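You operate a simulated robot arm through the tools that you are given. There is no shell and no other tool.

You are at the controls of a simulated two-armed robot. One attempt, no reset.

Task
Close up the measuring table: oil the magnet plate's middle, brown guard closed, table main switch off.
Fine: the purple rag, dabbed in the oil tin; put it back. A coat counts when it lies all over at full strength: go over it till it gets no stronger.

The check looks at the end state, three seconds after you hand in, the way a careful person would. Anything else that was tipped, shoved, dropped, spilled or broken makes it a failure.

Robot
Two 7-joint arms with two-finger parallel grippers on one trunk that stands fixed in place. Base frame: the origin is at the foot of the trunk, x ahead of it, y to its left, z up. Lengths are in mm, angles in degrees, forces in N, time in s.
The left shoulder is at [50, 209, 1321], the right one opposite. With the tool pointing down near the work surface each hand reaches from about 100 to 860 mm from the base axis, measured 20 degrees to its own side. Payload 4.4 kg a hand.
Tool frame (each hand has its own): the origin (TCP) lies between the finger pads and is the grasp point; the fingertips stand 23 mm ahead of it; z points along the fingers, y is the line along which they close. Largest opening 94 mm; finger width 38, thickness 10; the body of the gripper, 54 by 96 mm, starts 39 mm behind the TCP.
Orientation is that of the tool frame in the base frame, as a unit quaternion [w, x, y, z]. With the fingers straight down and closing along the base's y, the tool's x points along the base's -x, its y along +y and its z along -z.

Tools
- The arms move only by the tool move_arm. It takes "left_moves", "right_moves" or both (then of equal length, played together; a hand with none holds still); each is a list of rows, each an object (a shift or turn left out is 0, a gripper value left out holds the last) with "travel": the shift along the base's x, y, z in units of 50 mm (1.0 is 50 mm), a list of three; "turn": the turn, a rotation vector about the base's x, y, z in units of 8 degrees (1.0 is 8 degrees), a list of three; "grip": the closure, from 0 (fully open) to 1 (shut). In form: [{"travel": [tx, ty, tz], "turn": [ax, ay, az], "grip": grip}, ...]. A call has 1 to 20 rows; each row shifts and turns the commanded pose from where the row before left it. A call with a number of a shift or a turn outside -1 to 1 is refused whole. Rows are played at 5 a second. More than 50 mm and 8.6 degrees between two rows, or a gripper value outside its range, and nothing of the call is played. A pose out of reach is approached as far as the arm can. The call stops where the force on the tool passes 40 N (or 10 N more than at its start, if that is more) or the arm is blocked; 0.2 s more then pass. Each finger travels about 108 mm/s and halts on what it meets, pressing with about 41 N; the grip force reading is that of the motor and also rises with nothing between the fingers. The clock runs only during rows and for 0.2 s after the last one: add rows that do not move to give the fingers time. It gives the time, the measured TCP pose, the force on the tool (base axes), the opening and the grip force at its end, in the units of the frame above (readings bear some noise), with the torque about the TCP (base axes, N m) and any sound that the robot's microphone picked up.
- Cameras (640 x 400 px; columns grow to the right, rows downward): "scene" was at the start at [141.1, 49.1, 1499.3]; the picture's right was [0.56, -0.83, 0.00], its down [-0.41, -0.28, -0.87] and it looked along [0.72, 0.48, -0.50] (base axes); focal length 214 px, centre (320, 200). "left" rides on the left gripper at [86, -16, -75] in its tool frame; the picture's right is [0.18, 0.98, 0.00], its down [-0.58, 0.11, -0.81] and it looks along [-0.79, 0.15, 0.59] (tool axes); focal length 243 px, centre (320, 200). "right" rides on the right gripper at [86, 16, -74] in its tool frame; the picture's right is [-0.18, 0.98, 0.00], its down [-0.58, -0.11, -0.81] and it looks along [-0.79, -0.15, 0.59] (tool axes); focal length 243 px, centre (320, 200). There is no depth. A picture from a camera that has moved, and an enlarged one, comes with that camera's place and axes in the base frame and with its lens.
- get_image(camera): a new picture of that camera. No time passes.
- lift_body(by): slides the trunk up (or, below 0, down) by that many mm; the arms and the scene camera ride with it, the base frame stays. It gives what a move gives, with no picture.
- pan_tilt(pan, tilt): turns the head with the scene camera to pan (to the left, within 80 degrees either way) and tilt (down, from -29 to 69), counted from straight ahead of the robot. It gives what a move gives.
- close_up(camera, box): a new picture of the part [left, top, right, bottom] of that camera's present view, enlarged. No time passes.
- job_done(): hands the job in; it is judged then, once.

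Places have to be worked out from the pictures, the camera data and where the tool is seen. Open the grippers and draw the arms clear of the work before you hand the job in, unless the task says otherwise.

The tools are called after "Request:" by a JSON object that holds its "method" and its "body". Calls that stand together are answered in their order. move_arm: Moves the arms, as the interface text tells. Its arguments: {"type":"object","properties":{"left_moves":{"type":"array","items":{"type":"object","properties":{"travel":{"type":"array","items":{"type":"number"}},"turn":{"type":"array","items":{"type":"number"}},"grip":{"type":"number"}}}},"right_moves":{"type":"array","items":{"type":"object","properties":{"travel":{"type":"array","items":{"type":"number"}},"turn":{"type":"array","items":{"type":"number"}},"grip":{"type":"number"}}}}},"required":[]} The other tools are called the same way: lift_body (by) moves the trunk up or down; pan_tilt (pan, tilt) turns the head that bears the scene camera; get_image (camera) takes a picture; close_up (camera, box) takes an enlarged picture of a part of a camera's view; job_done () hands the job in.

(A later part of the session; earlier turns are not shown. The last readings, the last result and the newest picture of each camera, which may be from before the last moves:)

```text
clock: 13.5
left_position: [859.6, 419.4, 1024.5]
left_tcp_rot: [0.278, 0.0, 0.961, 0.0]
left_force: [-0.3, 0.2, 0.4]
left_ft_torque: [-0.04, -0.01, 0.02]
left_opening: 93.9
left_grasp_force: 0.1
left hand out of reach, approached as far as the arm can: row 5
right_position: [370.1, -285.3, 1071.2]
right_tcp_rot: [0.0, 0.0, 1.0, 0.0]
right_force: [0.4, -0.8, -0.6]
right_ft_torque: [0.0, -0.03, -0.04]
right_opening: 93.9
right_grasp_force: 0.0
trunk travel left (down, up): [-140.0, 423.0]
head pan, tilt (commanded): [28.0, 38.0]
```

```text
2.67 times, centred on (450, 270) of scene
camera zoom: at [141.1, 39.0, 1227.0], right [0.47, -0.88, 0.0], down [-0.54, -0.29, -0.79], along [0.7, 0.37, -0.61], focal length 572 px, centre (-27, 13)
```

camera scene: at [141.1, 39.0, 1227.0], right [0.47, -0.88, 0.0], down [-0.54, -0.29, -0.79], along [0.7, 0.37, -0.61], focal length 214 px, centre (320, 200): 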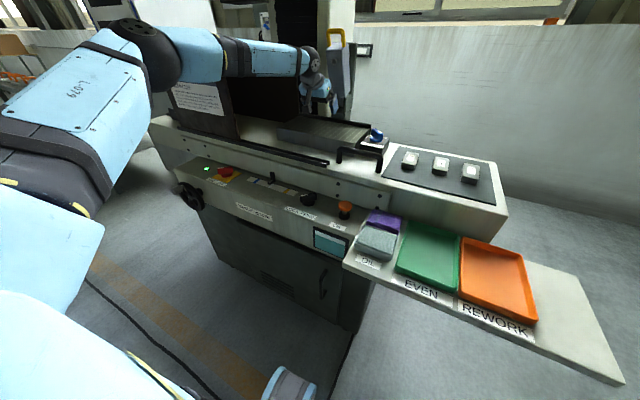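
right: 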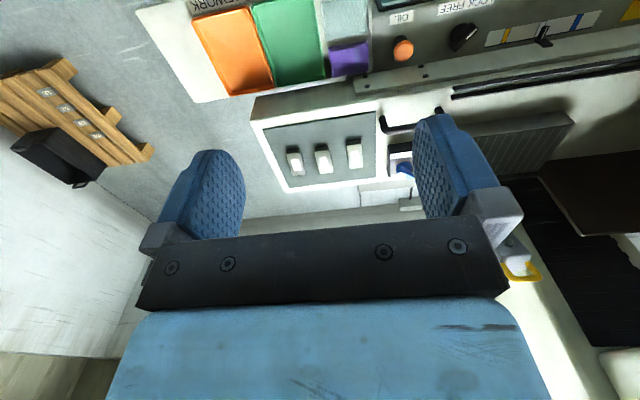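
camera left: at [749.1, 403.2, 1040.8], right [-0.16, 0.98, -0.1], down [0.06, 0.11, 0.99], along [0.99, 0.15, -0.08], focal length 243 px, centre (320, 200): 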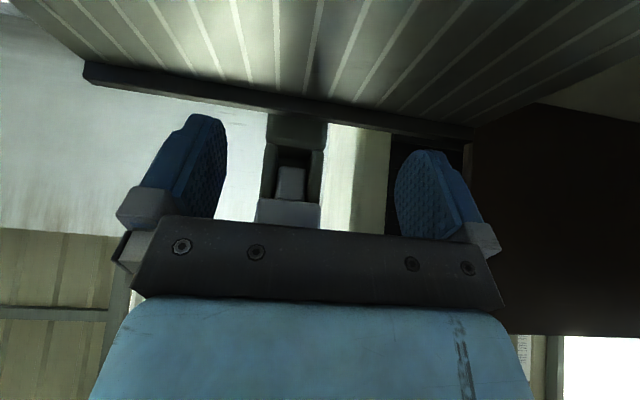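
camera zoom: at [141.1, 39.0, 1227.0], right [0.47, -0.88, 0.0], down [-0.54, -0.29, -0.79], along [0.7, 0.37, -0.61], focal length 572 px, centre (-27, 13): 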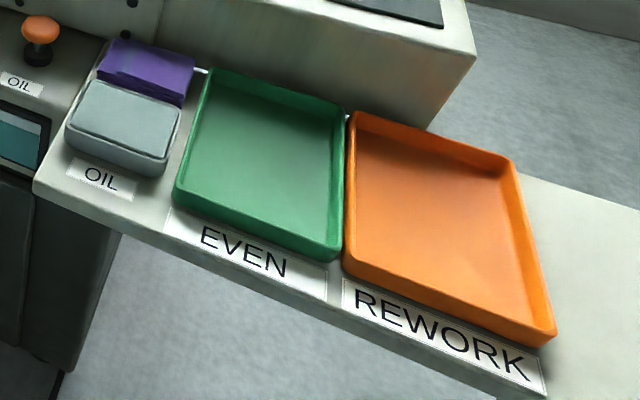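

Height estimates from the head alone are only good to ±15 mm, so I'll measure with the wrist camera up close. I bring the left hand back and across to above the rag, yawing +90° so the fingers close along x and the hand leans to −y.

Request:
{"method": "move_arm", "body": {"left_moves": [{"travel": [-0.8, 0, 0.3]}, {"travel": [-0.8, 0, 0.3]}, {"travel": [-0.8, 0, 0.3]}, {"travel": [-0.8, 0, 0]}, {"travel": [0, -0.8, 0], "turn": [0, 0, 1]}, {"travel": [0, -0.8, 0], "turn": [0, 0, 1]}, {"travel": [0, -0.8, 0], "turn": [0, 0, 1]}, {"travel": [0, -0.8, 0], "turn": [0, 0, 1]}, {"travel": [0, -0.8, 0], "turn": [0, 0, 1]}, {"travel": [0, -0.8, 0], "turn": [0, 0, 1]}]}}

Request:
{"method": "get_image", "body": {"camera": "scene"}}

Request:
{"method": "get_image", "body": {"camera": "left"}}

```text
clock: 15.7
left_position: [664.9, 230.1, 1067.2]
left_tcp_rot: [0.253, -0.393, 0.877, 0.113]
left_force: [-0.2, -0.2, 0.0]
left_ft_torque: [-0.01, -0.03, 0.0]
left_opening: 94.0
left_grasp_force: 0.2
left hand out of reach, approached as far as the arm can: row 9, 10
right_position: [371.0, -284.9, 1071.5]
right_tcp_rot: [0.0, 0.0, 1.0, -0.001]
right_force: [0.3, 0.3, 0.2]
right_ft_torque: [0.02, -0.01, -0.02]
right_opening: 93.9
right_grasp_force: 0.1
trunk travel left (down, up): [-140.0, 423.0]
head pan, tilt (commanded): [28.0, 38.0]
```

```text
taken
camera scene: at [142.0, 38.5, 1226.9], right [0.47, -0.88, 0.0], down [-0.54, -0.29, -0.79], along [0.7, 0.37, -0.62], focal length 214 px, centre (320, 200)
```

scene: 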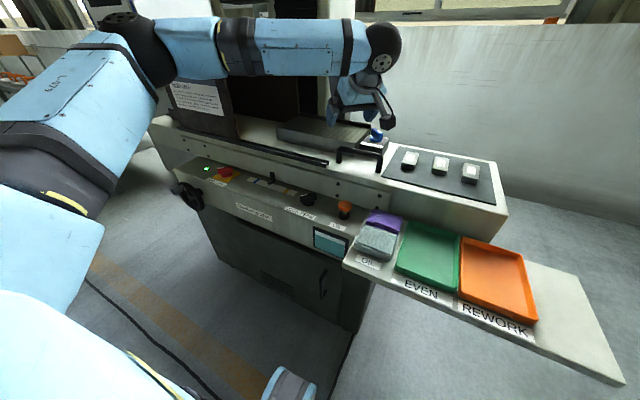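

```text
taken
camera left: at [603.0, 136.0, 1083.7], right [-0.84, 0.54, -0.1], down [-0.04, 0.12, 0.99], along [0.55, 0.83, -0.08], focal length 243 px, centre (320, 200)
```

left: 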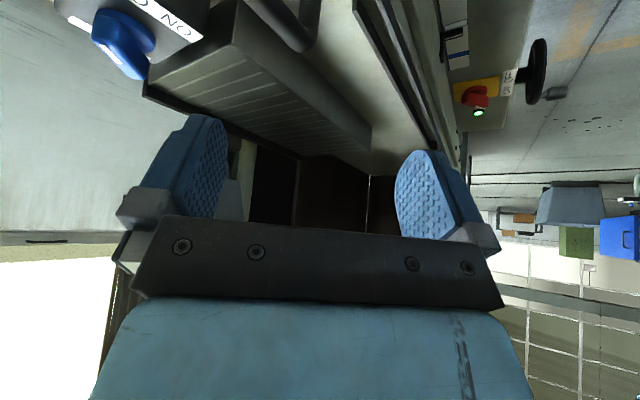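

The arm ran into a wrist limit with this lean. I bring the tool back to vertical, move it over toward the rag high up, and test the remaining yaw there.

Request:
{"method": "move_arm", "body": {"left_moves": [{"turn": [-0.745, 0.667, 0]}, {"turn": [-0.745, 0.667, 0]}, {"turn": [-0.745, 0.667, 0]}, {"turn": [-0.745, 0.667, 0]}, {"travel": [-0.4, -0.8, -0.3]}, {"travel": [-0.4, -0.8, -0.3]}, {"travel": [-0.2, -0.8, -0.3]}, {"travel": [0, -0.5, -0.3], "turn": [0, 0, 1]}, {"turn": [0, 0, 1]}, {"turn": [0, 0, 1]}, {"turn": [0, 0, 1]}, {"turn": [0, 0, 1]}]}}

Request:
{"method": "get_image", "body": {"camera": "scene"}}

Request:
{"method": "get_image", "body": {"camera": "left"}}

```text
clock: 18.3
left_position: [575.1, 149.2, 1011.5]
left_tcp_rot: [0.0, -0.696, 0.718, -0.001]
left_force: [-0.1, 0.2, 0.5]
left_ft_torque: [-0.02, 0.0, -0.01]
left_opening: 94.0
left_grasp_force: 0.0
left hand out of reach, approached as far as the arm can: row 5, 6, 7, 8
right_position: [369.6, -285.4, 1072.3]
right_tcp_rot: [0.0, 0.0, 1.0, 0.0]
right_force: [0.4, -1.1, 0.2]
right_ft_torque: [0.0, 0.02, 0.0]
right_opening: 94.2
right_grasp_force: 0.0
trunk travel left (down, up): [-140.0, 423.0]
head pan, tilt (commanded): [28.0, 38.0]
```

```text
taken
camera scene: at [142.2, 39.1, 1226.8], right [0.47, -0.88, 0.0], down [-0.54, -0.29, -0.79], along [0.7, 0.37, -0.62], focal length 214 px, centre (320, 200)
```

scene: 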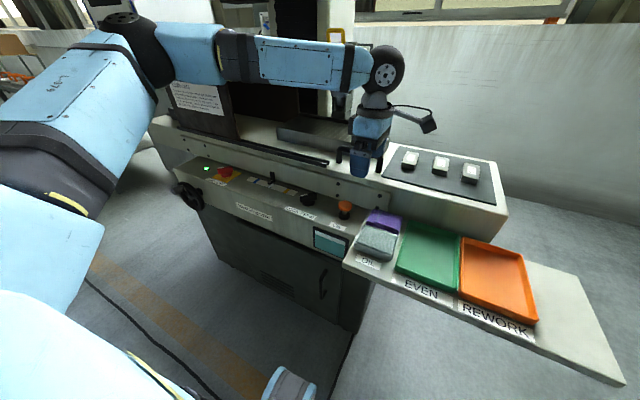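

```text
taken
camera left: at [590.9, 62.3, 1085.4], right [-0.99, -0.15, 0.0], down [-0.09, 0.59, 0.81], along [-0.12, 0.8, -0.59], focal length 243 px, centre (320, 200)
```

left: 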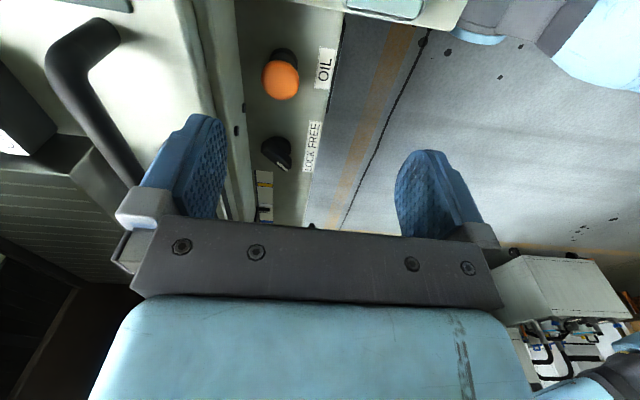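

The tool is vertical now with fingers closing along x (yaw ≈88°) at (575, 149, 1011). I try to go on to above the rag.

Request:
{"method": "move_arm", "body": {"left_moves": [{"travel": [0.3, -0.6, 0], "turn": [0, 0, 0.2]}, {"travel": [0.3, -0.6, 0]}, {"travel": [0.2, -0.2, 0]}]}}

Request:
{"method": "get_image", "body": {"camera": "scene"}}

Request:
{"method": "get_image", "body": {"camera": "left"}}

```text
clock: 19.1
left_position: [578.0, 150.2, 1012.4]
left_tcp_rot: [0.001, -0.705, 0.709, -0.001]
left_force: [1.0, -0.6, -0.1]
left_ft_torque: [-0.02, -0.01, -0.01]
left_opening: 94.2
left_grasp_force: 0.1
left hand out of reach, approached as far as the arm can: row 1, 2, 3
right_position: [369.9, -284.5, 1072.0]
right_tcp_rot: [0.0, 0.0, 1.0, -0.001]
right_force: [0.5, 0.2, 0.3]
right_ft_torque: [-0.02, 0.01, 0.02]
right_opening: 93.7
right_grasp_force: 0.0
trunk travel left (down, up): [-140.0, 423.0]
head pan, tilt (commanded): [28.0, 38.0]
```

```text
taken
camera scene: at [142.3, 39.2, 1226.8], right [0.47, -0.88, 0.0], down [-0.54, -0.29, -0.79], along [0.7, 0.37, -0.62], focal length 214 px, centre (320, 200)
```

scene: 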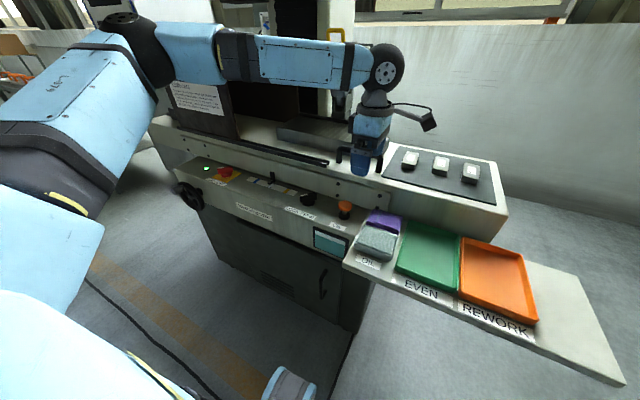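

```text
taken
camera left: at [595.2, 63.7, 1087.6], right [-0.98, -0.18, 0.0], down [-0.11, 0.58, 0.81], along [-0.14, 0.79, -0.59], focal length 243 px, centre (320, 200)
```

left: 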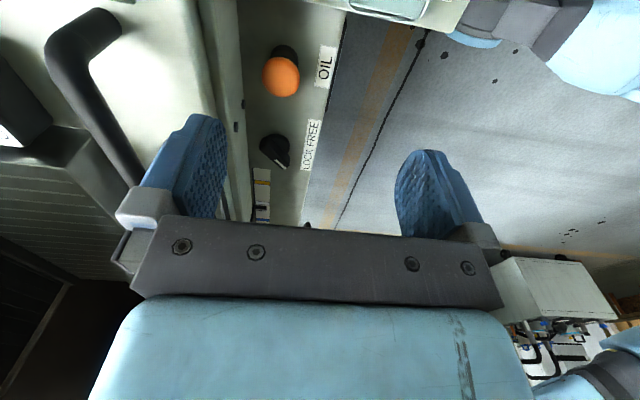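

Stuck with this wrist posture. I yaw back through 0 and on toward −90° instead, to see if the other way gives reach over the rag.

Request:
{"method": "move_arm", "body": {"left_moves": [{"turn": [0, 0, -1]}, {"turn": [0, 0, -1]}, {"turn": [0, 0, -1]}, {"turn": [0, 0, -1]}, {"turn": [0, 0, -1]}, {"turn": [0, 0, -1]}, {"turn": [0, 0, -1]}, {"turn": [0, 0, -1]}, {"turn": [0, 0, -1]}, {"turn": [0, 0, -1]}, {"turn": [0, 0, -1]}, {"travel": [0.3, -0.6, 0]}, {"travel": [0.3, -0.6, 0]}, {"travel": [0.2, -0.2, 0]}]}}

Request:
{"method": "get_image", "body": {"camera": "scene"}}

```text
clock: 22.1
left_position: [581.4, 151.6, 1016.0]
left_tcp_rot: [0.001, -0.014, 1.0, -0.001]
left_force: [0.1, 0.9, 1.0]
left_ft_torque: [-0.01, -0.01, 0.03]
left_opening: 94.0
left_grasp_force: 0.1
left hand out of reach, approached as far as the arm can: row 12, 13, 14
right_position: [369.3, -283.8, 1070.4]
right_tcp_rot: [0.0, 0.0, 1.0, 0.001]
right_force: [-0.5, 0.7, 0.0]
right_ft_torque: [0.01, 0.01, -0.01]
right_opening: 94.0
right_grasp_force: 0.2
trunk travel left (down, up): [-140.0, 423.0]
head pan, tilt (commanded): [28.0, 38.0]
```

```text
taken
camera scene: at [142.3, 39.2, 1226.7], right [0.47, -0.88, 0.0], down [-0.54, -0.29, -0.79], along [0.7, 0.37, -0.62], focal length 214 px, centre (320, 200)
```

scene: 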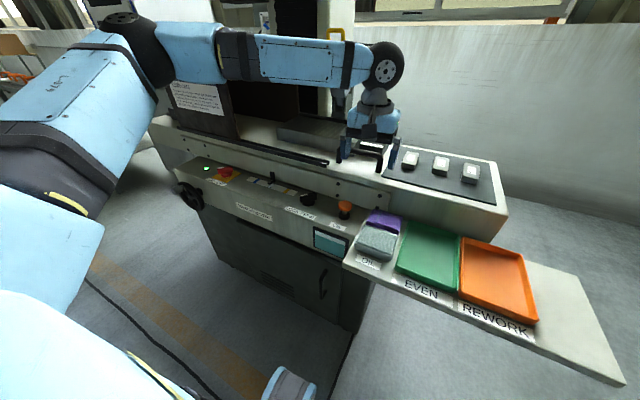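

The yaw isn't the limit; it's the arm's elbow posture. I retract the hand toward the body and then shift right, to let the arm unwind.

Request:
{"method": "move_arm", "body": {"left_moves": [{"travel": [-0.9, 0, 0.3]}, {"travel": [-0.9, 0, 0.3]}, {"travel": [-0.9, 0, 0.3]}, {"travel": [-0.9, 0, 0.3]}, {"travel": [0, -0.9, 0]}, {"travel": [0, -0.9, 0]}, {"travel": [0.9, 0, 0]}, {"travel": [0.9, 0, 0]}, {"travel": [0.9, 0, -0.2]}, {"travel": [0.9, 0, -0.2]}]}}

Request:
{"method": "get_image", "body": {"camera": "scene"}}

```text
clock: 24.3
left_position: [528.0, 130.0, 1071.1]
left_tcp_rot: [0.0, -0.015, 1.0, -0.001]
left_force: [-0.4, 0.3, 1.0]
left_ft_torque: [0.02, 0.02, -0.01]
left_opening: 94.1
left_grasp_force: 0.1
left hand out of reach, approached as far as the arm can: row 6, 7, 8, 9, 10
right_position: [368.7, -285.3, 1072.3]
right_tcp_rot: [0.001, 0.0, 1.0, 0.0]
right_force: [-0.8, 0.2, -0.6]
right_ft_torque: [0.04, -0.02, -0.02]
right_opening: 94.2
right_grasp_force: 0.1
trunk travel left (down, up): [-140.0, 423.0]
head pan, tilt (commanded): [28.0, 38.0]
```

```text
taken
camera scene: at [142.4, 39.4, 1226.7], right [0.47, -0.88, 0.0], down [-0.54, -0.29, -0.79], along [0.7, 0.37, -0.62], focal length 214 px, centre (320, 200)
```

scene: 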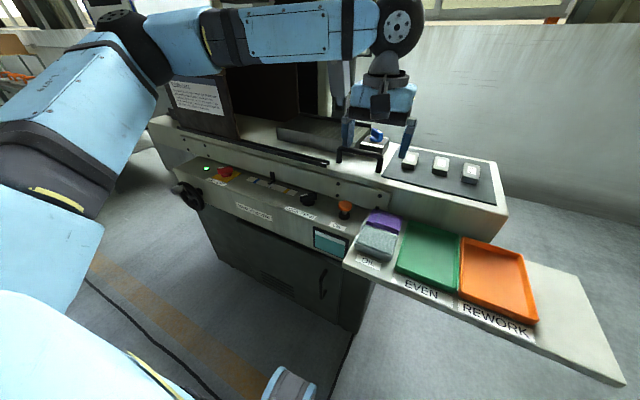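

Posture is path-dependent, so I go back to the starting relative pose and approach straight across from there.

Request:
{"method": "move_arm", "body": {"left_moves": [{"travel": [-0.5, 0.8, 0.2]}, {"travel": [-0.5, 0.8, 0.2]}, {"travel": [-0.5, 0.8, 0.2]}, {"travel": [-0.5, 0.8, 0.2]}, {"travel": [-0.5, 0.8, 0.2]}, {"travel": [-0.5, 0.8, 0.2]}, {"travel": [-0.5, 0.8, 0.2]}, {"travel": [-0.5, 0.5, 0.2]}]}}

Request:
{"method": "move_arm", "body": {"left_moves": [{"travel": [0.2, -0.95, 0]}, {"travel": [0.2, -0.95, 0]}, {"travel": [0.2, -0.95, 0]}, {"travel": [0.2, -0.95, 0]}, {"travel": [0.2, -0.95, 0]}, {"travel": [0.2, -0.95, 0]}, {"travel": [0.2, -0.95, 0]}, {"travel": [0.2, -0.95, 0]}]}}

Request:
{"method": "get_image", "body": {"camera": "scene"}}

```text
clock: 26.1
left_position: [328.8, 436.9, 1149.2]
left_tcp_rot: [0.0, -0.014, 1.0, -0.001]
left_force: [-0.3, 0.6, 0.0]
left_ft_torque: [-0.02, 0.01, 0.05]
left_opening: 94.0
left_grasp_force: 0.1
right_position: [370.9, -284.1, 1072.0]
right_tcp_rot: [0.0, 0.0, 1.0, 0.0]
right_force: [0.8, 0.1, -0.2]
right_ft_torque: [0.0, 0.01, 0.02]
right_opening: 94.2
right_grasp_force: 0.2
trunk travel left (down, up): [-140.0, 423.0]
head pan, tilt (commanded): [28.0, 38.0]
```

```text
clock: 27.9
left_position: [399.5, 106.2, 1151.9]
left_tcp_rot: [0.001, -0.017, 1.0, -0.002]
left_force: [0.1, 0.0, 0.1]
left_ft_torque: [-0.02, 0.02, 0.01]
left_opening: 93.9
left_grasp_force: 0.0
left hand out of reach, approached as far as the arm can: row 8
right_position: [371.9, -283.0, 1072.1]
right_tcp_rot: [-0.001, 0.0, 1.0, 0.0]
right_force: [-0.3, 0.6, -0.5]
right_ft_torque: [0.0, 0.02, 0.01]
right_opening: 94.0
right_grasp_force: 0.0
trunk travel left (down, up): [-140.0, 423.0]
head pan, tilt (commanded): [28.0, 38.0]
```

```text
taken
camera scene: at [143.4, 40.0, 1226.6], right [0.47, -0.88, 0.0], down [-0.54, -0.29, -0.79], along [0.69, 0.37, -0.62], focal length 214 px, centre (320, 200)
```

scene: 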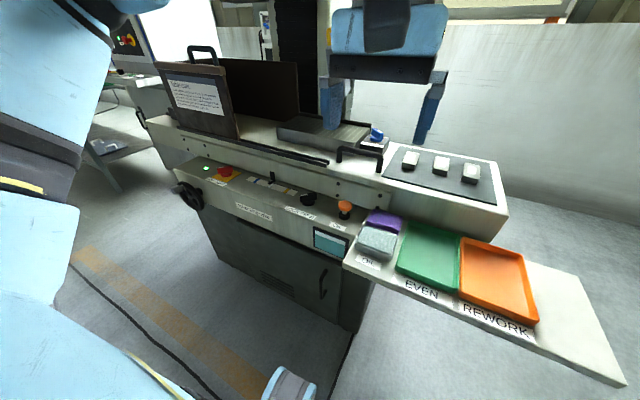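

Still limited. With the trunk back up the arm would reach down instead of across, which should free the inward motion; I raise the trunk and try descending toward the rag.

Request:
{"method": "lift_body", "body": {"by": 230}}

Request:
{"method": "move_arm", "body": {"left_moves": [{"travel": [0.5, 0, -0.8]}, {"travel": [0.5, 0, -0.8]}, {"travel": [0.5, 0, -0.8]}, {"travel": [0.5, 0, -0.8]}, {"travel": [0.5, 0, -0.8]}, {"travel": [0.5, -0.1, -0.8]}, {"travel": [0.5, -0.1, -0.8]}, {"travel": [0.5, -0.2, -0.8]}]}}

Request:
{"method": "get_image", "body": {"camera": "scene"}}

Request:
{"method": "get_image", "body": {"camera": "left"}}

```text
clock: 30.3
left_position: [397.5, 104.2, 1381.2]
left_tcp_rot: [0.001, -0.017, 1.0, -0.003]
left_force: [0.7, 0.5, -0.1]
left_ft_torque: [-0.04, 0.01, -0.01]
left_opening: 94.2
left_grasp_force: 0.1
right_position: [370.8, -284.5, 1302.6]
right_tcp_rot: [0.0, 0.0, 1.0, 0.0]
right_force: [-0.2, 0.1, -0.3]
right_ft_torque: [0.01, -0.01, 0.02]
right_opening: 94.0
right_grasp_force: 0.2
trunk travel left (down, up): [-370.0, 193.0]
head pan, tilt (commanded): [28.0, 38.0]
```

```text
clock: 32.1
left_position: [553.9, 175.6, 1101.9]
left_tcp_rot: [0.002, -0.016, 1.0, -0.003]
left_force: [-0.3, 0.5, -0.5]
left_ft_torque: [0.0, -0.01, -0.01]
left_opening: 94.1
left_grasp_force: 0.1
left hand out of reach, approached as far as the arm can: row 3, 4, 5, 6, 7, 8
right_position: [370.2, -284.1, 1301.3]
right_tcp_rot: [0.0, 0.001, 1.0, 0.0]
right_force: [0.0, -0.2, 0.0]
right_ft_torque: [0.0, 0.0, 0.01]
right_opening: 93.9
right_grasp_force: 0.0
trunk travel left (down, up): [-370.0, 193.0]
head pan, tilt (commanded): [28.0, 38.0]
```

```text
taken
camera scene: at [142.4, 39.5, 1456.8], right [0.47, -0.88, 0.0], down [-0.54, -0.29, -0.79], along [0.7, 0.37, -0.62], focal length 214 px, centre (320, 200)
```

scene: 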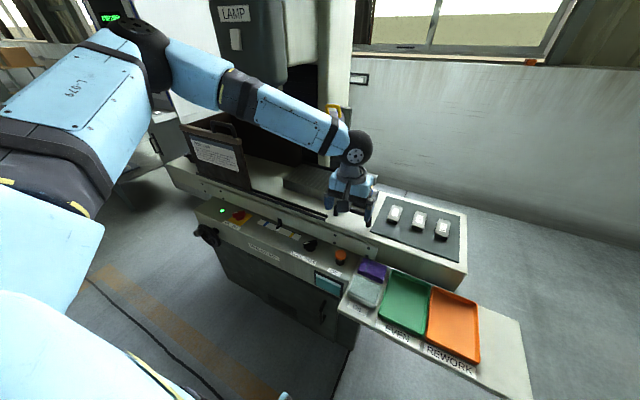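

```text
taken
camera left: at [469.1, 156.8, 1175.6], right [-0.22, 0.98, -0.01], down [0.58, 0.13, 0.81], along [0.79, 0.17, -0.59], focal length 243 px, centre (320, 200)
```

left: 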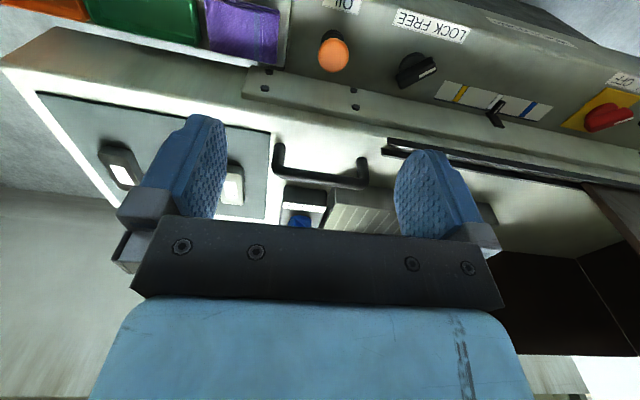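

The upper arm looks stuck at a shoulder limit in this elbow-up posture. I draw the hand in low and close to the body to let the elbow drop, then look.

Request:
{"method": "move_arm", "body": {"left_moves": [{"travel": [-0.8, 0.5, 0]}, {"travel": [-0.8, 0.5, 0]}, {"travel": [-0.8, 0.5, 0]}, {"travel": [-0.8, 0.3, 0]}, {"travel": [-0.8, 0.1, -0.2]}, {"travel": [-0.6, 0, -0.5]}, {"travel": [-0.4, 0, -0.8]}, {"travel": [-0.2, 0, -0.8]}]}}

Request:
{"method": "get_image", "body": {"camera": "scene"}}

```text
clock: 33.9
left_position: [313.1, 268.5, 979.2]
left_tcp_rot: [0.0, -0.016, 1.0, -0.003]
left_force: [-0.2, 0.4, 0.7]
left_ft_torque: [-0.01, 0.06, 0.03]
left_opening: 94.2
left_grasp_force: 0.0
left hand out of reach, approached as far as the arm can: row 6, 7
right_position: [370.5, -283.7, 1302.1]
right_tcp_rot: [0.001, 0.0, 1.0, 0.0]
right_force: [0.2, 0.2, -0.1]
right_ft_torque: [0.03, 0.04, 0.02]
right_opening: 94.0
right_grasp_force: 0.0
trunk travel left (down, up): [-370.0, 193.0]
head pan, tilt (commanded): [28.0, 38.0]
```

```text
taken
camera scene: at [143.1, 40.3, 1456.7], right [0.47, -0.88, 0.0], down [-0.54, -0.29, -0.79], along [0.7, 0.37, -0.62], focal length 214 px, centre (320, 200)
```

scene: 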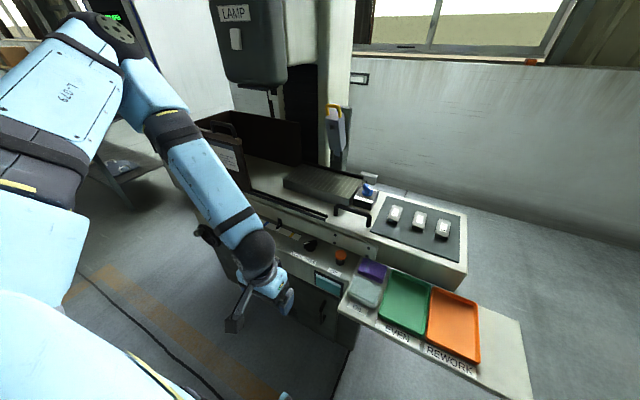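

Elbow stays up-left but the forearm hangs now. I try moving right and then forward at this height.

Request:
{"method": "move_arm", "body": {"left_moves": [{"travel": [0.2, -0.8, 0]}, {"travel": [0.2, -0.8, 0]}, {"travel": [0.2, -0.8, 0]}, {"travel": [0.4, -0.8, 0]}, {"travel": [0.8, 0, 0]}, {"travel": [0.8, 0, 0]}, {"travel": [0.8, 0, 0]}]}}

Request:
{"method": "get_image", "body": {"camera": "scene"}}

```text
clock: 35.5
left_position: [487.3, 185.9, 1040.0]
left_tcp_rot: [0.001, -0.016, 1.0, -0.003]
left_force: [0.2, 0.9, 0.0]
left_ft_torque: [0.0, 0.01, -0.02]
left_opening: 94.2
left_grasp_force: 0.0
left hand out of reach, approached as far as the arm can: row 2, 3, 4, 6, 7
right_position: [371.7, -283.9, 1302.3]
right_tcp_rot: [-0.001, 0.0, 1.0, 0.0]
right_force: [0.0, 0.5, -0.4]
right_ft_torque: [0.0, -0.03, -0.06]
right_opening: 93.9
right_grasp_force: 0.1
trunk travel left (down, up): [-370.0, 193.0]
head pan, tilt (commanded): [28.0, 38.0]
```

```text
taken
camera scene: at [142.6, 39.5, 1456.7], right [0.47, -0.88, 0.0], down [-0.54, -0.29, -0.79], along [0.7, 0.37, -0.62], focal length 214 px, centre (320, 200)
```

scene: 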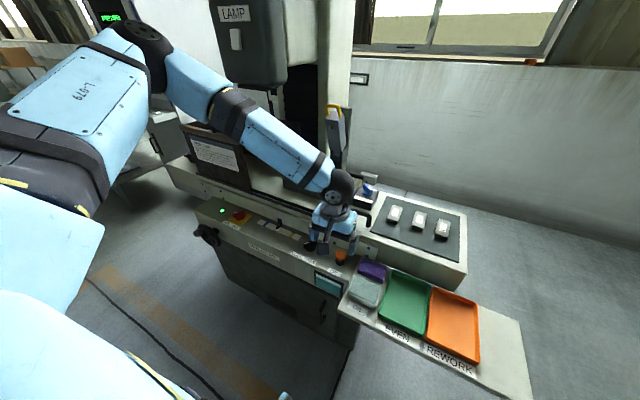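

The upper arm seems frozen at a joint limit whenever I reach inward. I test how it behaves to the left and low, in the free space ahead of the trunk, to learn what frees the elbow.

Request:
{"method": "move_arm", "body": {"left_moves": [{"travel": [-0.6, 0.8, 0]}, {"travel": [-0.6, 0.8, 0]}, {"travel": [-0.6, 0.8, 0]}, {"travel": [-0.6, 0.8, 0]}, {"travel": [-0.2, 0.9, -0.3]}, {"travel": [0, 0.9, -0.4]}, {"travel": [0, 0.8, -0.6]}, {"travel": [0, 0, -1]}, {"travel": [0, 0, -1]}, {"travel": [0, 0, -1]}, {"travel": [0, 0, -1]}]}}

Request:
{"method": "pan_tilt", "body": {"pan": 60, "tilt": 35}}

Request:
{"method": "get_image", "body": {"camera": "scene"}}

```text
clock: 37.9
left_position: [352.4, 475.5, 847.3]
left_tcp_rot: [0.002, -0.016, 1.0, -0.002]
left_force: [-0.1, 0.3, 0.1]
left_ft_torque: [0.03, -0.04, -0.01]
left_opening: 94.0
left_grasp_force: 0.0
left hand out of reach, approached as far as the arm can: row 10, 11
right_position: [368.9, -284.2, 1301.5]
right_tcp_rot: [0.001, 0.0, 1.0, 0.0]
right_force: [-0.4, -0.4, 0.3]
right_ft_torque: [-0.01, 0.02, 0.01]
right_opening: 93.8
right_grasp_force: 0.0
trunk travel left (down, up): [-370.0, 193.0]
head pan, tilt (commanded): [28.0, 38.0]
```

```text
clock: 38.9
left_position: [352.0, 474.9, 847.5]
left_tcp_rot: [0.001, -0.015, 1.0, -0.001]
left_force: [0.3, 0.5, 0.1]
left_ft_torque: [0.0, -0.02, 0.01]
left_opening: 93.9
left_grasp_force: 0.1
right_position: [371.0, -283.1, 1302.5]
right_tcp_rot: [0.0, 0.0, 1.0, 0.0]
right_force: [0.5, 0.4, 0.7]
right_ft_torque: [0.0, 0.0, -0.02]
right_opening: 94.0
right_grasp_force: 0.2
trunk travel left (down, up): [-370.0, 193.0]
head pan, tilt (commanded): [60.0, 35.0]
```

```text
taken
camera scene: at [110.0, 74.9, 1461.3], right [0.87, -0.5, 0.0], down [-0.29, -0.5, -0.82], along [0.41, 0.71, -0.57], focal length 214 px, centre (320, 200)
```

scene: 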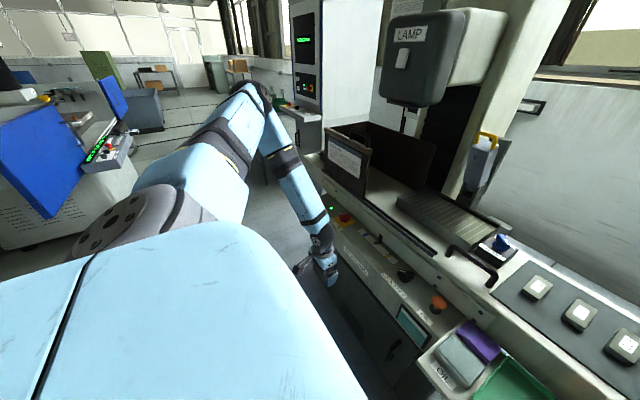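

The elbow is out to the left, above shoulder height. Here in free space I test the wrist's yaw range: first +180°.

Request:
{"method": "move_arm", "body": {"left_moves": [{"travel": [0, 0, 1]}, {"travel": [0, 0, 1]}, {"turn": [0, 0, 1]}, {"turn": [0, 0, 1]}, {"turn": [0, 0, 1]}, {"turn": [0, 0, 1]}, {"turn": [0, 0, 1]}, {"turn": [0, 0, 1]}, {"turn": [0, 0, 1]}, {"turn": [0, 0, 1]}, {"turn": [0, 0, 1]}, {"turn": [0, 0, 1]}, {"turn": [0, 0, 1]}, {"turn": [0, 0, 1]}, {"turn": [0, 0, 1]}, {"turn": [0, 0, 1]}, {"turn": [0, 0, 1]}, {"turn": [0, 0, 1]}, {"turn": [0, 0, 1]}, {"turn": [0, 0, 1]}]}}

Request:
{"method": "move_arm", "body": {"left_moves": [{"turn": [0, 0, 1]}, {"turn": [0, 0, 1]}, {"turn": [0, 0, 1]}, {"turn": [0, 0, 1]}, {"turn": [0, 0, 0.5]}]}}

Request:
{"method": "get_image", "body": {"camera": "scene"}}

```text
clock: 43.1
left_position: [353.1, 475.8, 946.9]
left_tcp_rot: [-0.003, 0.956, -0.293, 0.0]
left_force: [1.2, 0.2, 0.9]
left_ft_torque: [-0.01, 0.01, 0.01]
left_opening: 94.0
left_grasp_force: 0.1
right_position: [371.1, -285.7, 1301.1]
right_tcp_rot: [0.0, 0.001, 1.0, 0.001]
right_force: [0.7, -0.3, -0.9]
right_ft_torque: [0.01, -0.02, 0.01]
right_opening: 94.0
right_grasp_force: 0.1
trunk travel left (down, up): [-370.0, 193.0]
head pan, tilt (commanded): [60.0, 35.0]
```

```text
clock: 44.3
left_position: [343.1, 500.8, 895.3]
left_tcp_rot: [-0.001, 1.0, 0.016, 0.001]
left_force: [-0.2, 0.1, 0.4]
left_ft_torque: [0.03, 0.0, -0.02]
left_opening: 94.2
left_grasp_force: 0.1
left hand out of reach, approached as far as the arm can: row 3, 4, 5
right_position: [370.5, -284.1, 1301.2]
right_tcp_rot: [0.0, 0.0, 1.0, 0.001]
right_force: [0.1, 0.0, 0.3]
right_ft_torque: [0.01, 0.0, 0.02]
right_opening: 93.8
right_grasp_force: 0.1
trunk travel left (down, up): [-370.0, 193.0]
head pan, tilt (commanded): [60.0, 35.0]
```

```text
taken
camera scene: at [109.9, 75.0, 1461.4], right [0.87, -0.5, 0.0], down [-0.29, -0.5, -0.82], along [0.41, 0.71, -0.57], focal length 214 px, centre (320, 200)
```

scene: 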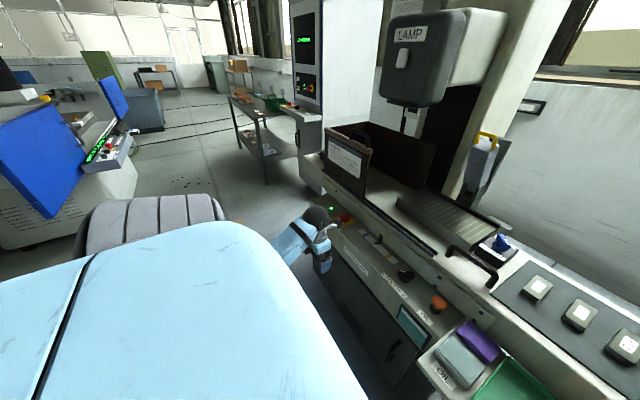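

The wrist swung through to yaw 180° and the elbow dropped down – a new posture. I yaw back to about +90° and see whether the elbow stays down.

Request:
{"method": "move_arm", "body": {"left_moves": [{"travel": [0, 0, 0.8]}, {"travel": [0, 0, 0.8]}, {"turn": [0, 0, -1]}, {"turn": [0, 0, -1]}, {"turn": [0, 0, -1]}, {"turn": [0, 0, -1]}, {"turn": [0, 0, -1]}, {"turn": [0, 0, -1]}, {"turn": [0, 0, -1]}, {"turn": [0, 0, -1]}, {"turn": [0, 0, -1]}, {"turn": [0, 0, -1]}, {"turn": [0, 0, -1]}, {"turn": [0, 0, -0.3]}]}}

Request:
{"method": "get_image", "body": {"camera": "scene"}}

```text
clock: 47.3
left_position: [330.2, 529.7, 912.3]
left_tcp_rot: [-0.002, 0.715, -0.699, 0.0]
left_force: [0.5, -1.0, -0.4]
left_ft_torque: [0.01, -0.01, 0.0]
left_opening: 93.9
left_grasp_force: 0.1
left hand out of reach, approached as far as the arm can: row 1, 2
right_position: [370.9, -282.9, 1301.8]
right_tcp_rot: [0.0, 0.001, 1.0, -0.001]
right_force: [-0.1, 0.1, -0.7]
right_ft_torque: [-0.02, 0.02, 0.02]
right_opening: 94.2
right_grasp_force: 0.1
trunk travel left (down, up): [-370.0, 193.0]
head pan, tilt (commanded): [60.0, 35.0]
```

```text
taken
camera scene: at [110.1, 74.9, 1461.3], right [0.87, -0.5, 0.0], down [-0.29, -0.5, -0.82], along [0.41, 0.71, -0.57], focal length 214 px, centre (320, 200)
```

scene: 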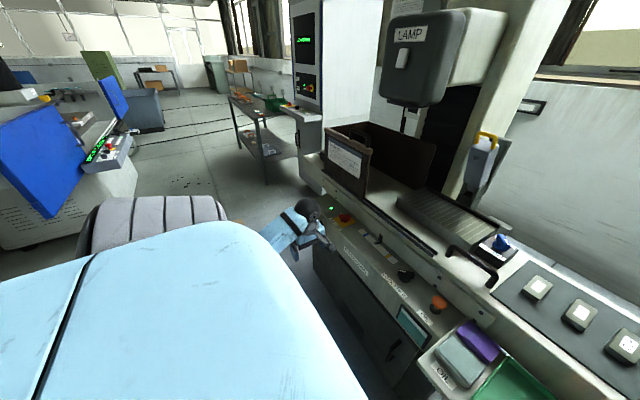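

The elbow stays down. I now move up and inward toward the rag in steps.

Request:
{"method": "move_arm", "body": {"left_moves": [{"travel": [0, -0.7, 0.5]}, {"travel": [0, -0.7, 0.5]}, {"travel": [0.4, -0.8, 0.3]}, {"travel": [0.4, -0.8, 0.3]}, {"travel": [0.4, -0.8, 0.3]}, {"travel": [0.4, -0.8, 0]}, {"travel": [0.4, -0.8, 0]}]}}

Request:
{"method": "pan_tilt", "body": {"pan": 40, "tilt": 45}}

Request:
{"method": "get_image", "body": {"camera": "scene"}}

```text
clock: 48.9
left_position: [428.1, 257.4, 1008.9]
left_tcp_rot: [-0.003, 0.716, -0.698, 0.0]
left_force: [0.3, 0.0, 0.4]
left_ft_torque: [0.02, 0.01, 0.0]
left_opening: 94.2
left_grasp_force: 0.0
right_position: [371.6, -283.7, 1302.1]
right_tcp_rot: [-0.002, 0.0, 1.0, 0.001]
right_force: [-0.4, -0.6, -0.4]
right_ft_torque: [0.03, 0.03, -0.01]
right_opening: 94.1
right_grasp_force: 0.1
trunk travel left (down, up): [-370.0, 193.0]
head pan, tilt (commanded): [60.0, 35.0]
```

```text
clock: 49.7
left_position: [426.4, 258.8, 1008.6]
left_tcp_rot: [-0.001, 0.717, -0.698, 0.001]
left_force: [-0.1, 0.3, -0.1]
left_ft_torque: [0.0, 0.01, -0.03]
left_opening: 93.9
left_grasp_force: 0.0
right_position: [370.4, -283.8, 1301.4]
right_tcp_rot: [0.0, 0.0, 1.0, 0.0]
right_force: [-0.4, 0.1, 0.6]
right_ft_torque: [0.02, 0.02, -0.04]
right_opening: 94.0
right_grasp_force: 0.1
trunk travel left (down, up): [-370.0, 193.0]
head pan, tilt (commanded): [40.0, 45.0]
```

```text
taken
camera scene: at [128.4, 50.9, 1446.5], right [0.64, -0.77, 0.0], down [-0.54, -0.45, -0.71], along [0.54, 0.46, -0.71], focal length 214 px, centre (320, 200)
```

scene: 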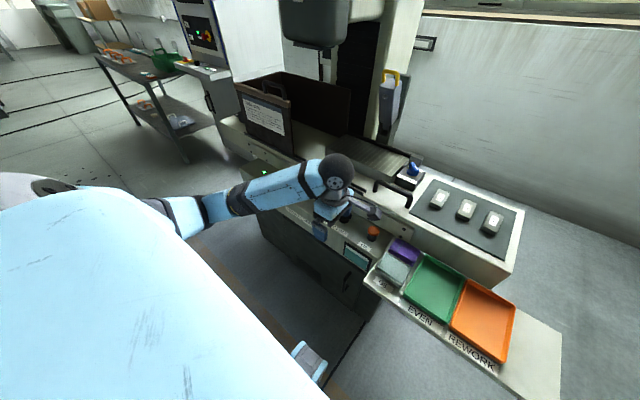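

The elbow-down posture lets the hand come inward freely. I continue to above the rag.

Request:
{"method": "move_arm", "body": {"left_moves": [{"travel": [0.6, -0.7, 0]}, {"travel": [0.6, -0.7, 0]}, {"travel": [0.6, -0.7, 0]}, {"travel": [0.6, -0.7, 0]}, {"travel": [0.6, -0.5, -0.3]}, {"travel": [0.6, -0.1, -0.5]}]}}

Request:
{"method": "get_image", "body": {"camera": "scene"}}

Request:
{"method": "get_image", "body": {"camera": "left"}}

```text
clock: 51.1
left_position: [609.3, 92.6, 967.9]
left_tcp_rot: [-0.003, 0.715, -0.699, 0.0]
left_force: [-0.1, 0.5, -0.3]
left_ft_torque: [0.01, 0.0, 0.02]
left_opening: 94.1
left_grasp_force: 0.1
right_position: [371.2, -284.3, 1300.5]
right_tcp_rot: [0.0, 0.0, 1.0, 0.0]
right_force: [-0.1, -0.3, -0.1]
right_ft_torque: [-0.01, -0.04, 0.0]
right_opening: 93.9
right_grasp_force: 0.0
trunk travel left (down, up): [-370.0, 193.0]
head pan, tilt (commanded): [40.0, 45.0]
```

```text
taken
camera scene: at [129.1, 50.6, 1446.5], right [0.64, -0.77, 0.0], down [-0.54, -0.45, -0.71], along [0.54, 0.45, -0.71], focal length 214 px, centre (320, 200)
```

scene: 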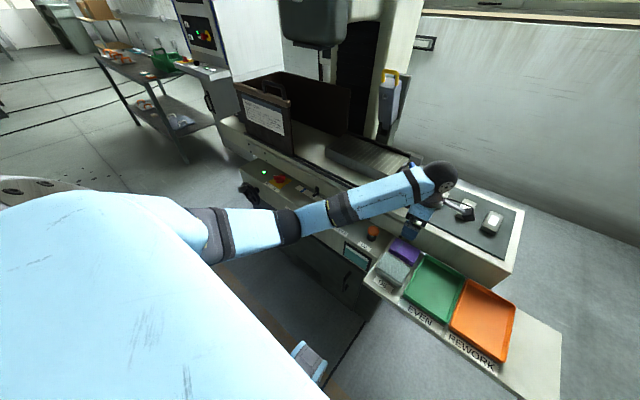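

```text
taken
camera left: at [629.5, 5.9, 1041.6], right [-0.98, -0.21, 0.0], down [-0.13, 0.58, 0.81], along [-0.17, 0.79, -0.59], focal length 243 px, centre (320, 200)
```

left: 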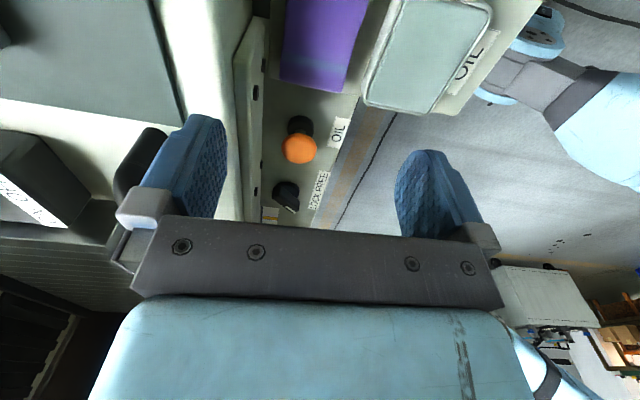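

Now above the rag with fingers closing along x. I take wrist close-ups of the rag, tin and bracket for measuring.

Request:
{"method": "close_up", "body": {"camera": "left", "box": [220, 0, 412, 120]}}

Request:
{"method": "close_up", "body": {"camera": "left", "box": [340, 0, 532, 120]}}

```text
3.33 times, centred on (316, 60) of left
camera zoom: at [629.5, 5.9, 1041.6], right [-0.98, -0.21, 0.0], down [-0.13, 0.58, 0.81], along [-0.17, 0.79, -0.59], focal length 809 px, centre (333, 667)
```

zoom: 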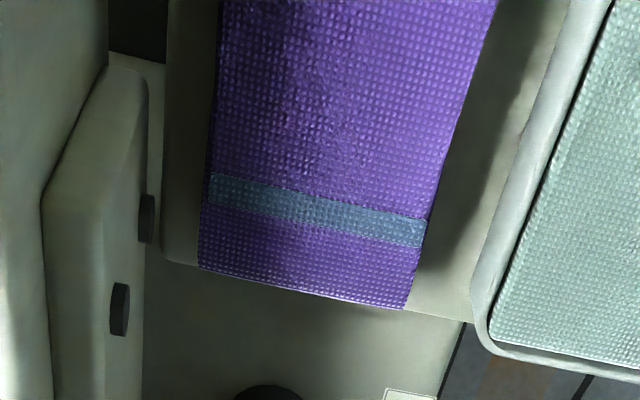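

```text
3.33 times, centred on (436, 60) of left
camera zoom: at [629.5, 5.9, 1041.6], right [-0.98, -0.21, 0.0], down [-0.13, 0.58, 0.81], along [-0.17, 0.79, -0.59], focal length 809 px, centre (-67, 667)
```

zoom: 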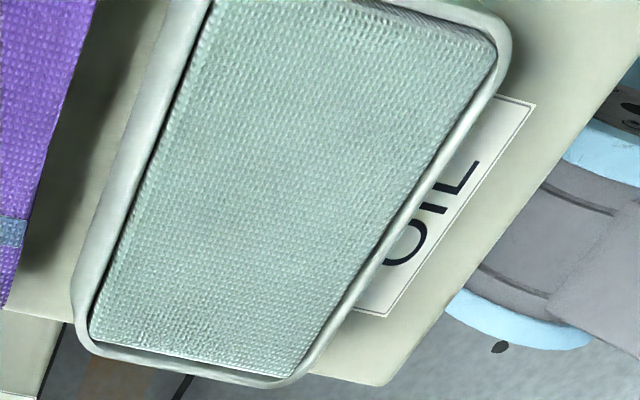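

I shift the hand −y by 40 and down 45 mm for a second view of the same points.

Request:
{"method": "move_arm", "body": {"left_moves": [{"travel": [0, -0.8, -0.3], "turn": [0, 0, -0.16]}, {"travel": [0, 0, -0.6]}, {}]}}

Request:
{"method": "get_image", "body": {"camera": "left"}}

Request:
{"method": "close_up", "body": {"camera": "left", "box": [220, 0, 412, 120]}}

Request:
{"method": "close_up", "body": {"camera": "left", "box": [340, 0, 532, 120]}}

```text
clock: 51.9
left_position: [607.0, 53.1, 923.4]
left_tcp_rot: [-0.003, 0.708, -0.706, 0.0]
left_force: [0.0, -0.1, 0.1]
left_ft_torque: [0.01, 0.0, 0.03]
left_opening: 94.2
left_grasp_force: 0.0
right_position: [369.7, -285.2, 1302.4]
right_tcp_rot: [-0.001, 0.0, 1.0, -0.001]
right_force: [-0.1, 0.1, -1.0]
right_ft_torque: [0.02, -0.01, 0.04]
right_opening: 94.0
right_grasp_force: 0.0
trunk travel left (down, up): [-370.0, 193.0]
head pan, tilt (commanded): [40.0, 45.0]
```

```text
taken
camera left: at [625.2, -34.8, 995.8], right [-0.98, -0.19, 0.0], down [-0.11, 0.58, 0.81], along [-0.15, 0.79, -0.59], focal length 243 px, centre (320, 200)
```

left: 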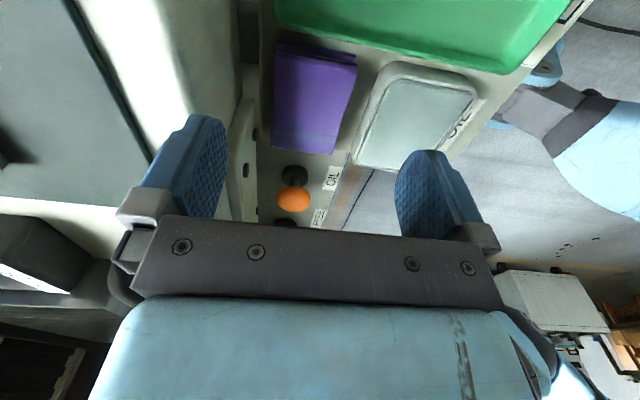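

```text
3.33 times, centred on (316, 60) of left
camera zoom: at [625.2, -34.8, 995.8], right [-0.98, -0.19, 0.0], down [-0.11, 0.58, 0.81], along [-0.15, 0.79, -0.59], focal length 809 px, centre (333, 667)
```

zoom: 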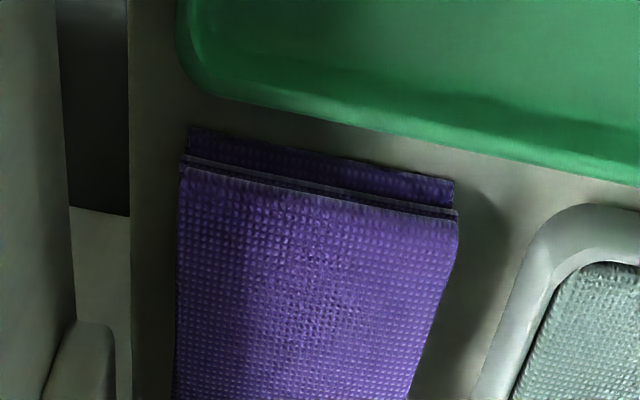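

```text
3.33 times, centred on (436, 60) of left
camera zoom: at [625.2, -34.8, 995.8], right [-0.98, -0.19, 0.0], down [-0.11, 0.58, 0.81], along [-0.15, 0.79, -0.59], focal length 809 px, centre (-67, 667)
```

zoom: 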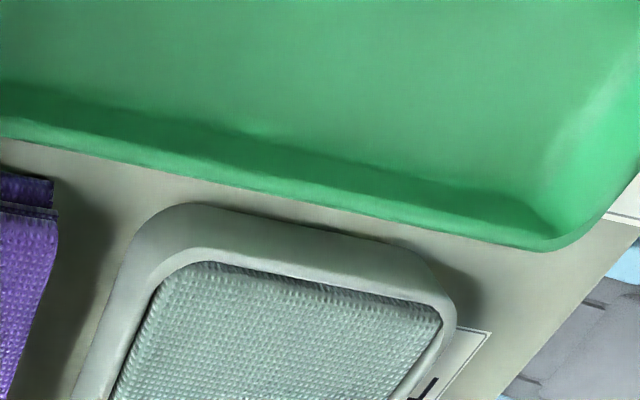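

I zoom on the lower part of that view for the rag's +y end, tin and bracket.

Request:
{"method": "close_up", "body": {"camera": "left", "box": [220, 60, 412, 180]}}

Request:
{"method": "close_up", "body": {"camera": "left", "box": [200, 80, 300, 180]}}

```text
3.33 times, centred on (316, 120) of left
camera zoom: at [625.2, -34.8, 995.8], right [-0.98, -0.19, 0.0], down [-0.11, 0.58, 0.81], along [-0.15, 0.79, -0.59], focal length 809 px, centre (333, 467)
```

zoom: 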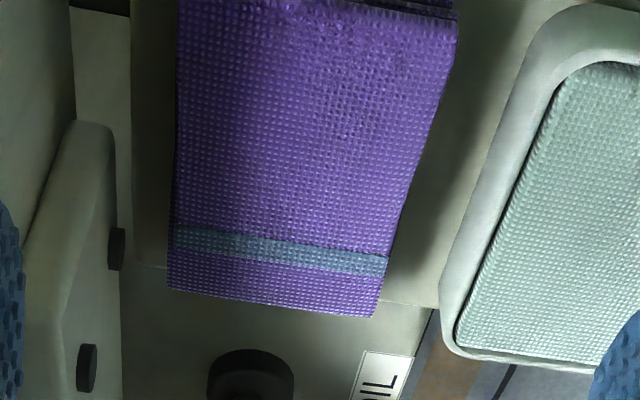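

```text
4.00 times, centred on (250, 130) of left
camera zoom: at [625.2, -34.8, 995.8], right [-0.98, -0.19, 0.0], down [-0.11, 0.58, 0.81], along [-0.15, 0.79, -0.59], focal length 970 px, centre (600, 480)
```

zoom: 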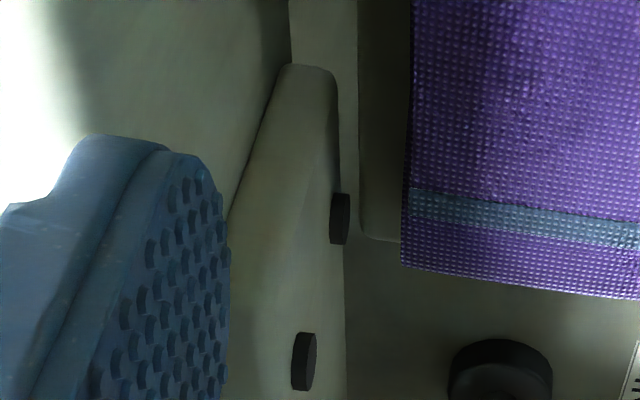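

Good: rag top is x 582–642, y 42–129, z≈818 (board ≈802); tin rim edge x≈558, pad z≈818; bracket face x≈662 only for y>100. I rise a little and test whether the hand can lean toward −y here in this posture.

Request:
{"method": "move_arm", "body": {"left_moves": [{"travel": [0, 0.4, 0.8]}, {"travel": [0, 0, 0.8]}, {"turn": [1, 0, 0]}, {"turn": [1, 0, 0]}, {"turn": [1, 0, 0]}, {"turn": [1, 0, 0]}, {"turn": [0.5, 0, 0]}]}}

Request:
{"method": "get_image", "body": {"camera": "scene"}}

Request:
{"method": "get_image", "body": {"camera": "left"}}

```text
clock: 53.5
left_position: [608.6, 69.1, 1003.6]
left_tcp_rot: [-0.222, 0.672, -0.671, -0.219]
left_force: [-0.1, -0.4, 0.0]
left_ft_torque: [-0.02, 0.01, -0.02]
left_opening: 94.2
left_grasp_force: 0.0
right_position: [370.6, -285.6, 1301.3]
right_tcp_rot: [0.001, 0.001, 1.0, 0.0]
right_force: [0.4, -0.2, -0.2]
right_ft_torque: [-0.01, 0.03, -0.01]
right_opening: 94.3
right_grasp_force: 0.0
trunk travel left (down, up): [-370.0, 193.0]
head pan, tilt (commanded): [40.0, 45.0]
```

```text
taken
camera scene: at [128.3, 50.7, 1446.5], right [0.64, -0.77, 0.0], down [-0.54, -0.45, -0.71], along [0.54, 0.45, -0.71], focal length 214 px, centre (320, 200)
```

scene: 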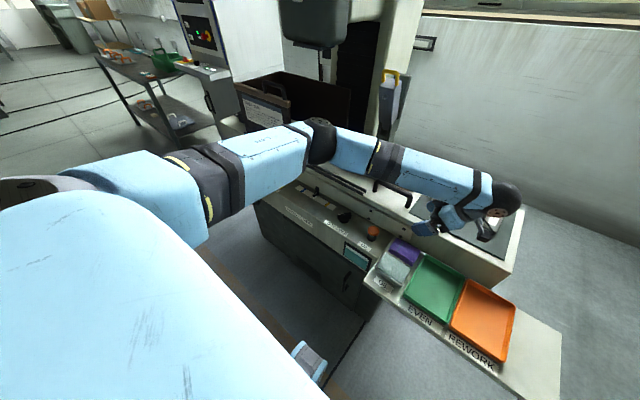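

```text
taken
camera left: at [626.8, -44.0, 1011.5], right [-0.98, -0.15, -0.11], down [-0.11, -0.01, 0.99], along [-0.15, 0.99, -0.01], focal length 243 px, centre (320, 200)
```

left: 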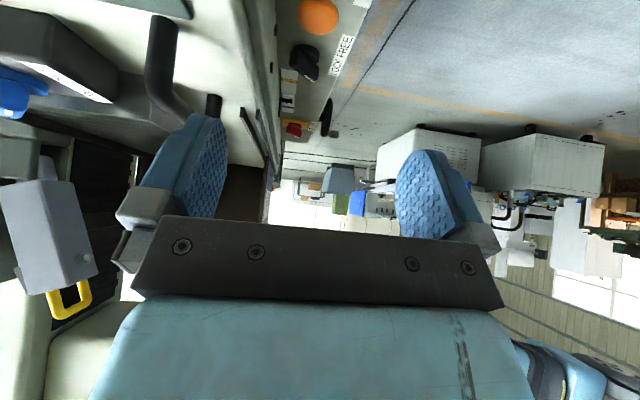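

The 36° lean toward −y works here. I lower the trunk by 200 mm (raising the hand first to keep clearance) so that both the pick and the plate can be done at one trunk height.

Request:
{"method": "move_arm", "body": {"left_moves": [{"travel": [0, 0, 1]}, {"travel": [0, 0, 1]}, {"travel": [0, 0, 1]}, {"travel": [0, 0, 1]}, {"travel": [0, 0, 1]}]}}

Request:
{"method": "lift_body", "body": {"by": -200}}

Request:
{"method": "get_image", "body": {"camera": "scene"}}

```text
clock: 54.7
left_position: [607.4, 64.2, 1254.2]
left_tcp_rot: [-0.221, 0.673, -0.671, -0.218]
left_force: [-0.8, 0.7, 0.9]
left_ft_torque: [0.01, -0.01, 0.01]
left_opening: 94.0
left_grasp_force: 0.1
right_position: [367.8, -283.6, 1301.9]
right_tcp_rot: [0.001, 0.0, 1.0, 0.0]
right_force: [-1.0, -0.9, 0.2]
right_ft_torque: [0.02, -0.02, -0.02]
right_opening: 94.3
right_grasp_force: 0.1
trunk travel left (down, up): [-370.0, 193.0]
head pan, tilt (commanded): [40.0, 45.0]
```

```text
clock: 56.9
left_position: [608.8, 65.6, 1053.6]
left_tcp_rot: [-0.22, 0.673, -0.671, -0.219]
left_force: [-0.6, -0.1, -0.1]
left_ft_torque: [0.01, -0.03, -0.01]
left_opening: 94.0
left_grasp_force: 0.0
right_position: [370.4, -284.6, 1101.3]
right_tcp_rot: [0.0, 0.0, 1.0, 0.0]
right_force: [-0.6, -0.2, 0.5]
right_ft_torque: [-0.02, 0.02, 0.0]
right_opening: 94.1
right_grasp_force: 0.0
trunk travel left (down, up): [-170.0, 393.0]
head pan, tilt (commanded): [40.0, 45.0]
```

```text
taken
camera scene: at [128.1, 50.9, 1246.6], right [0.64, -0.77, 0.0], down [-0.54, -0.45, -0.71], along [0.54, 0.45, -0.71], focal length 214 px, centre (320, 200)
```

scene: 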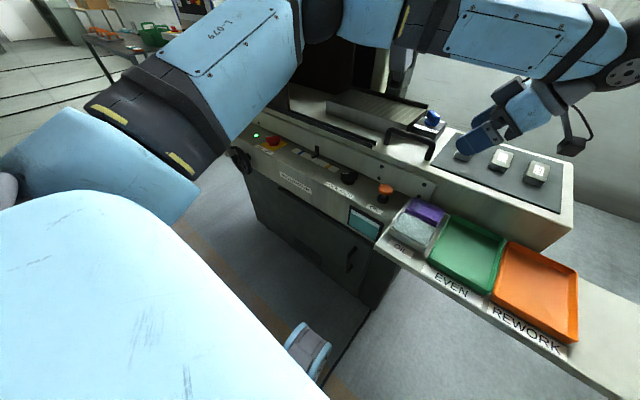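

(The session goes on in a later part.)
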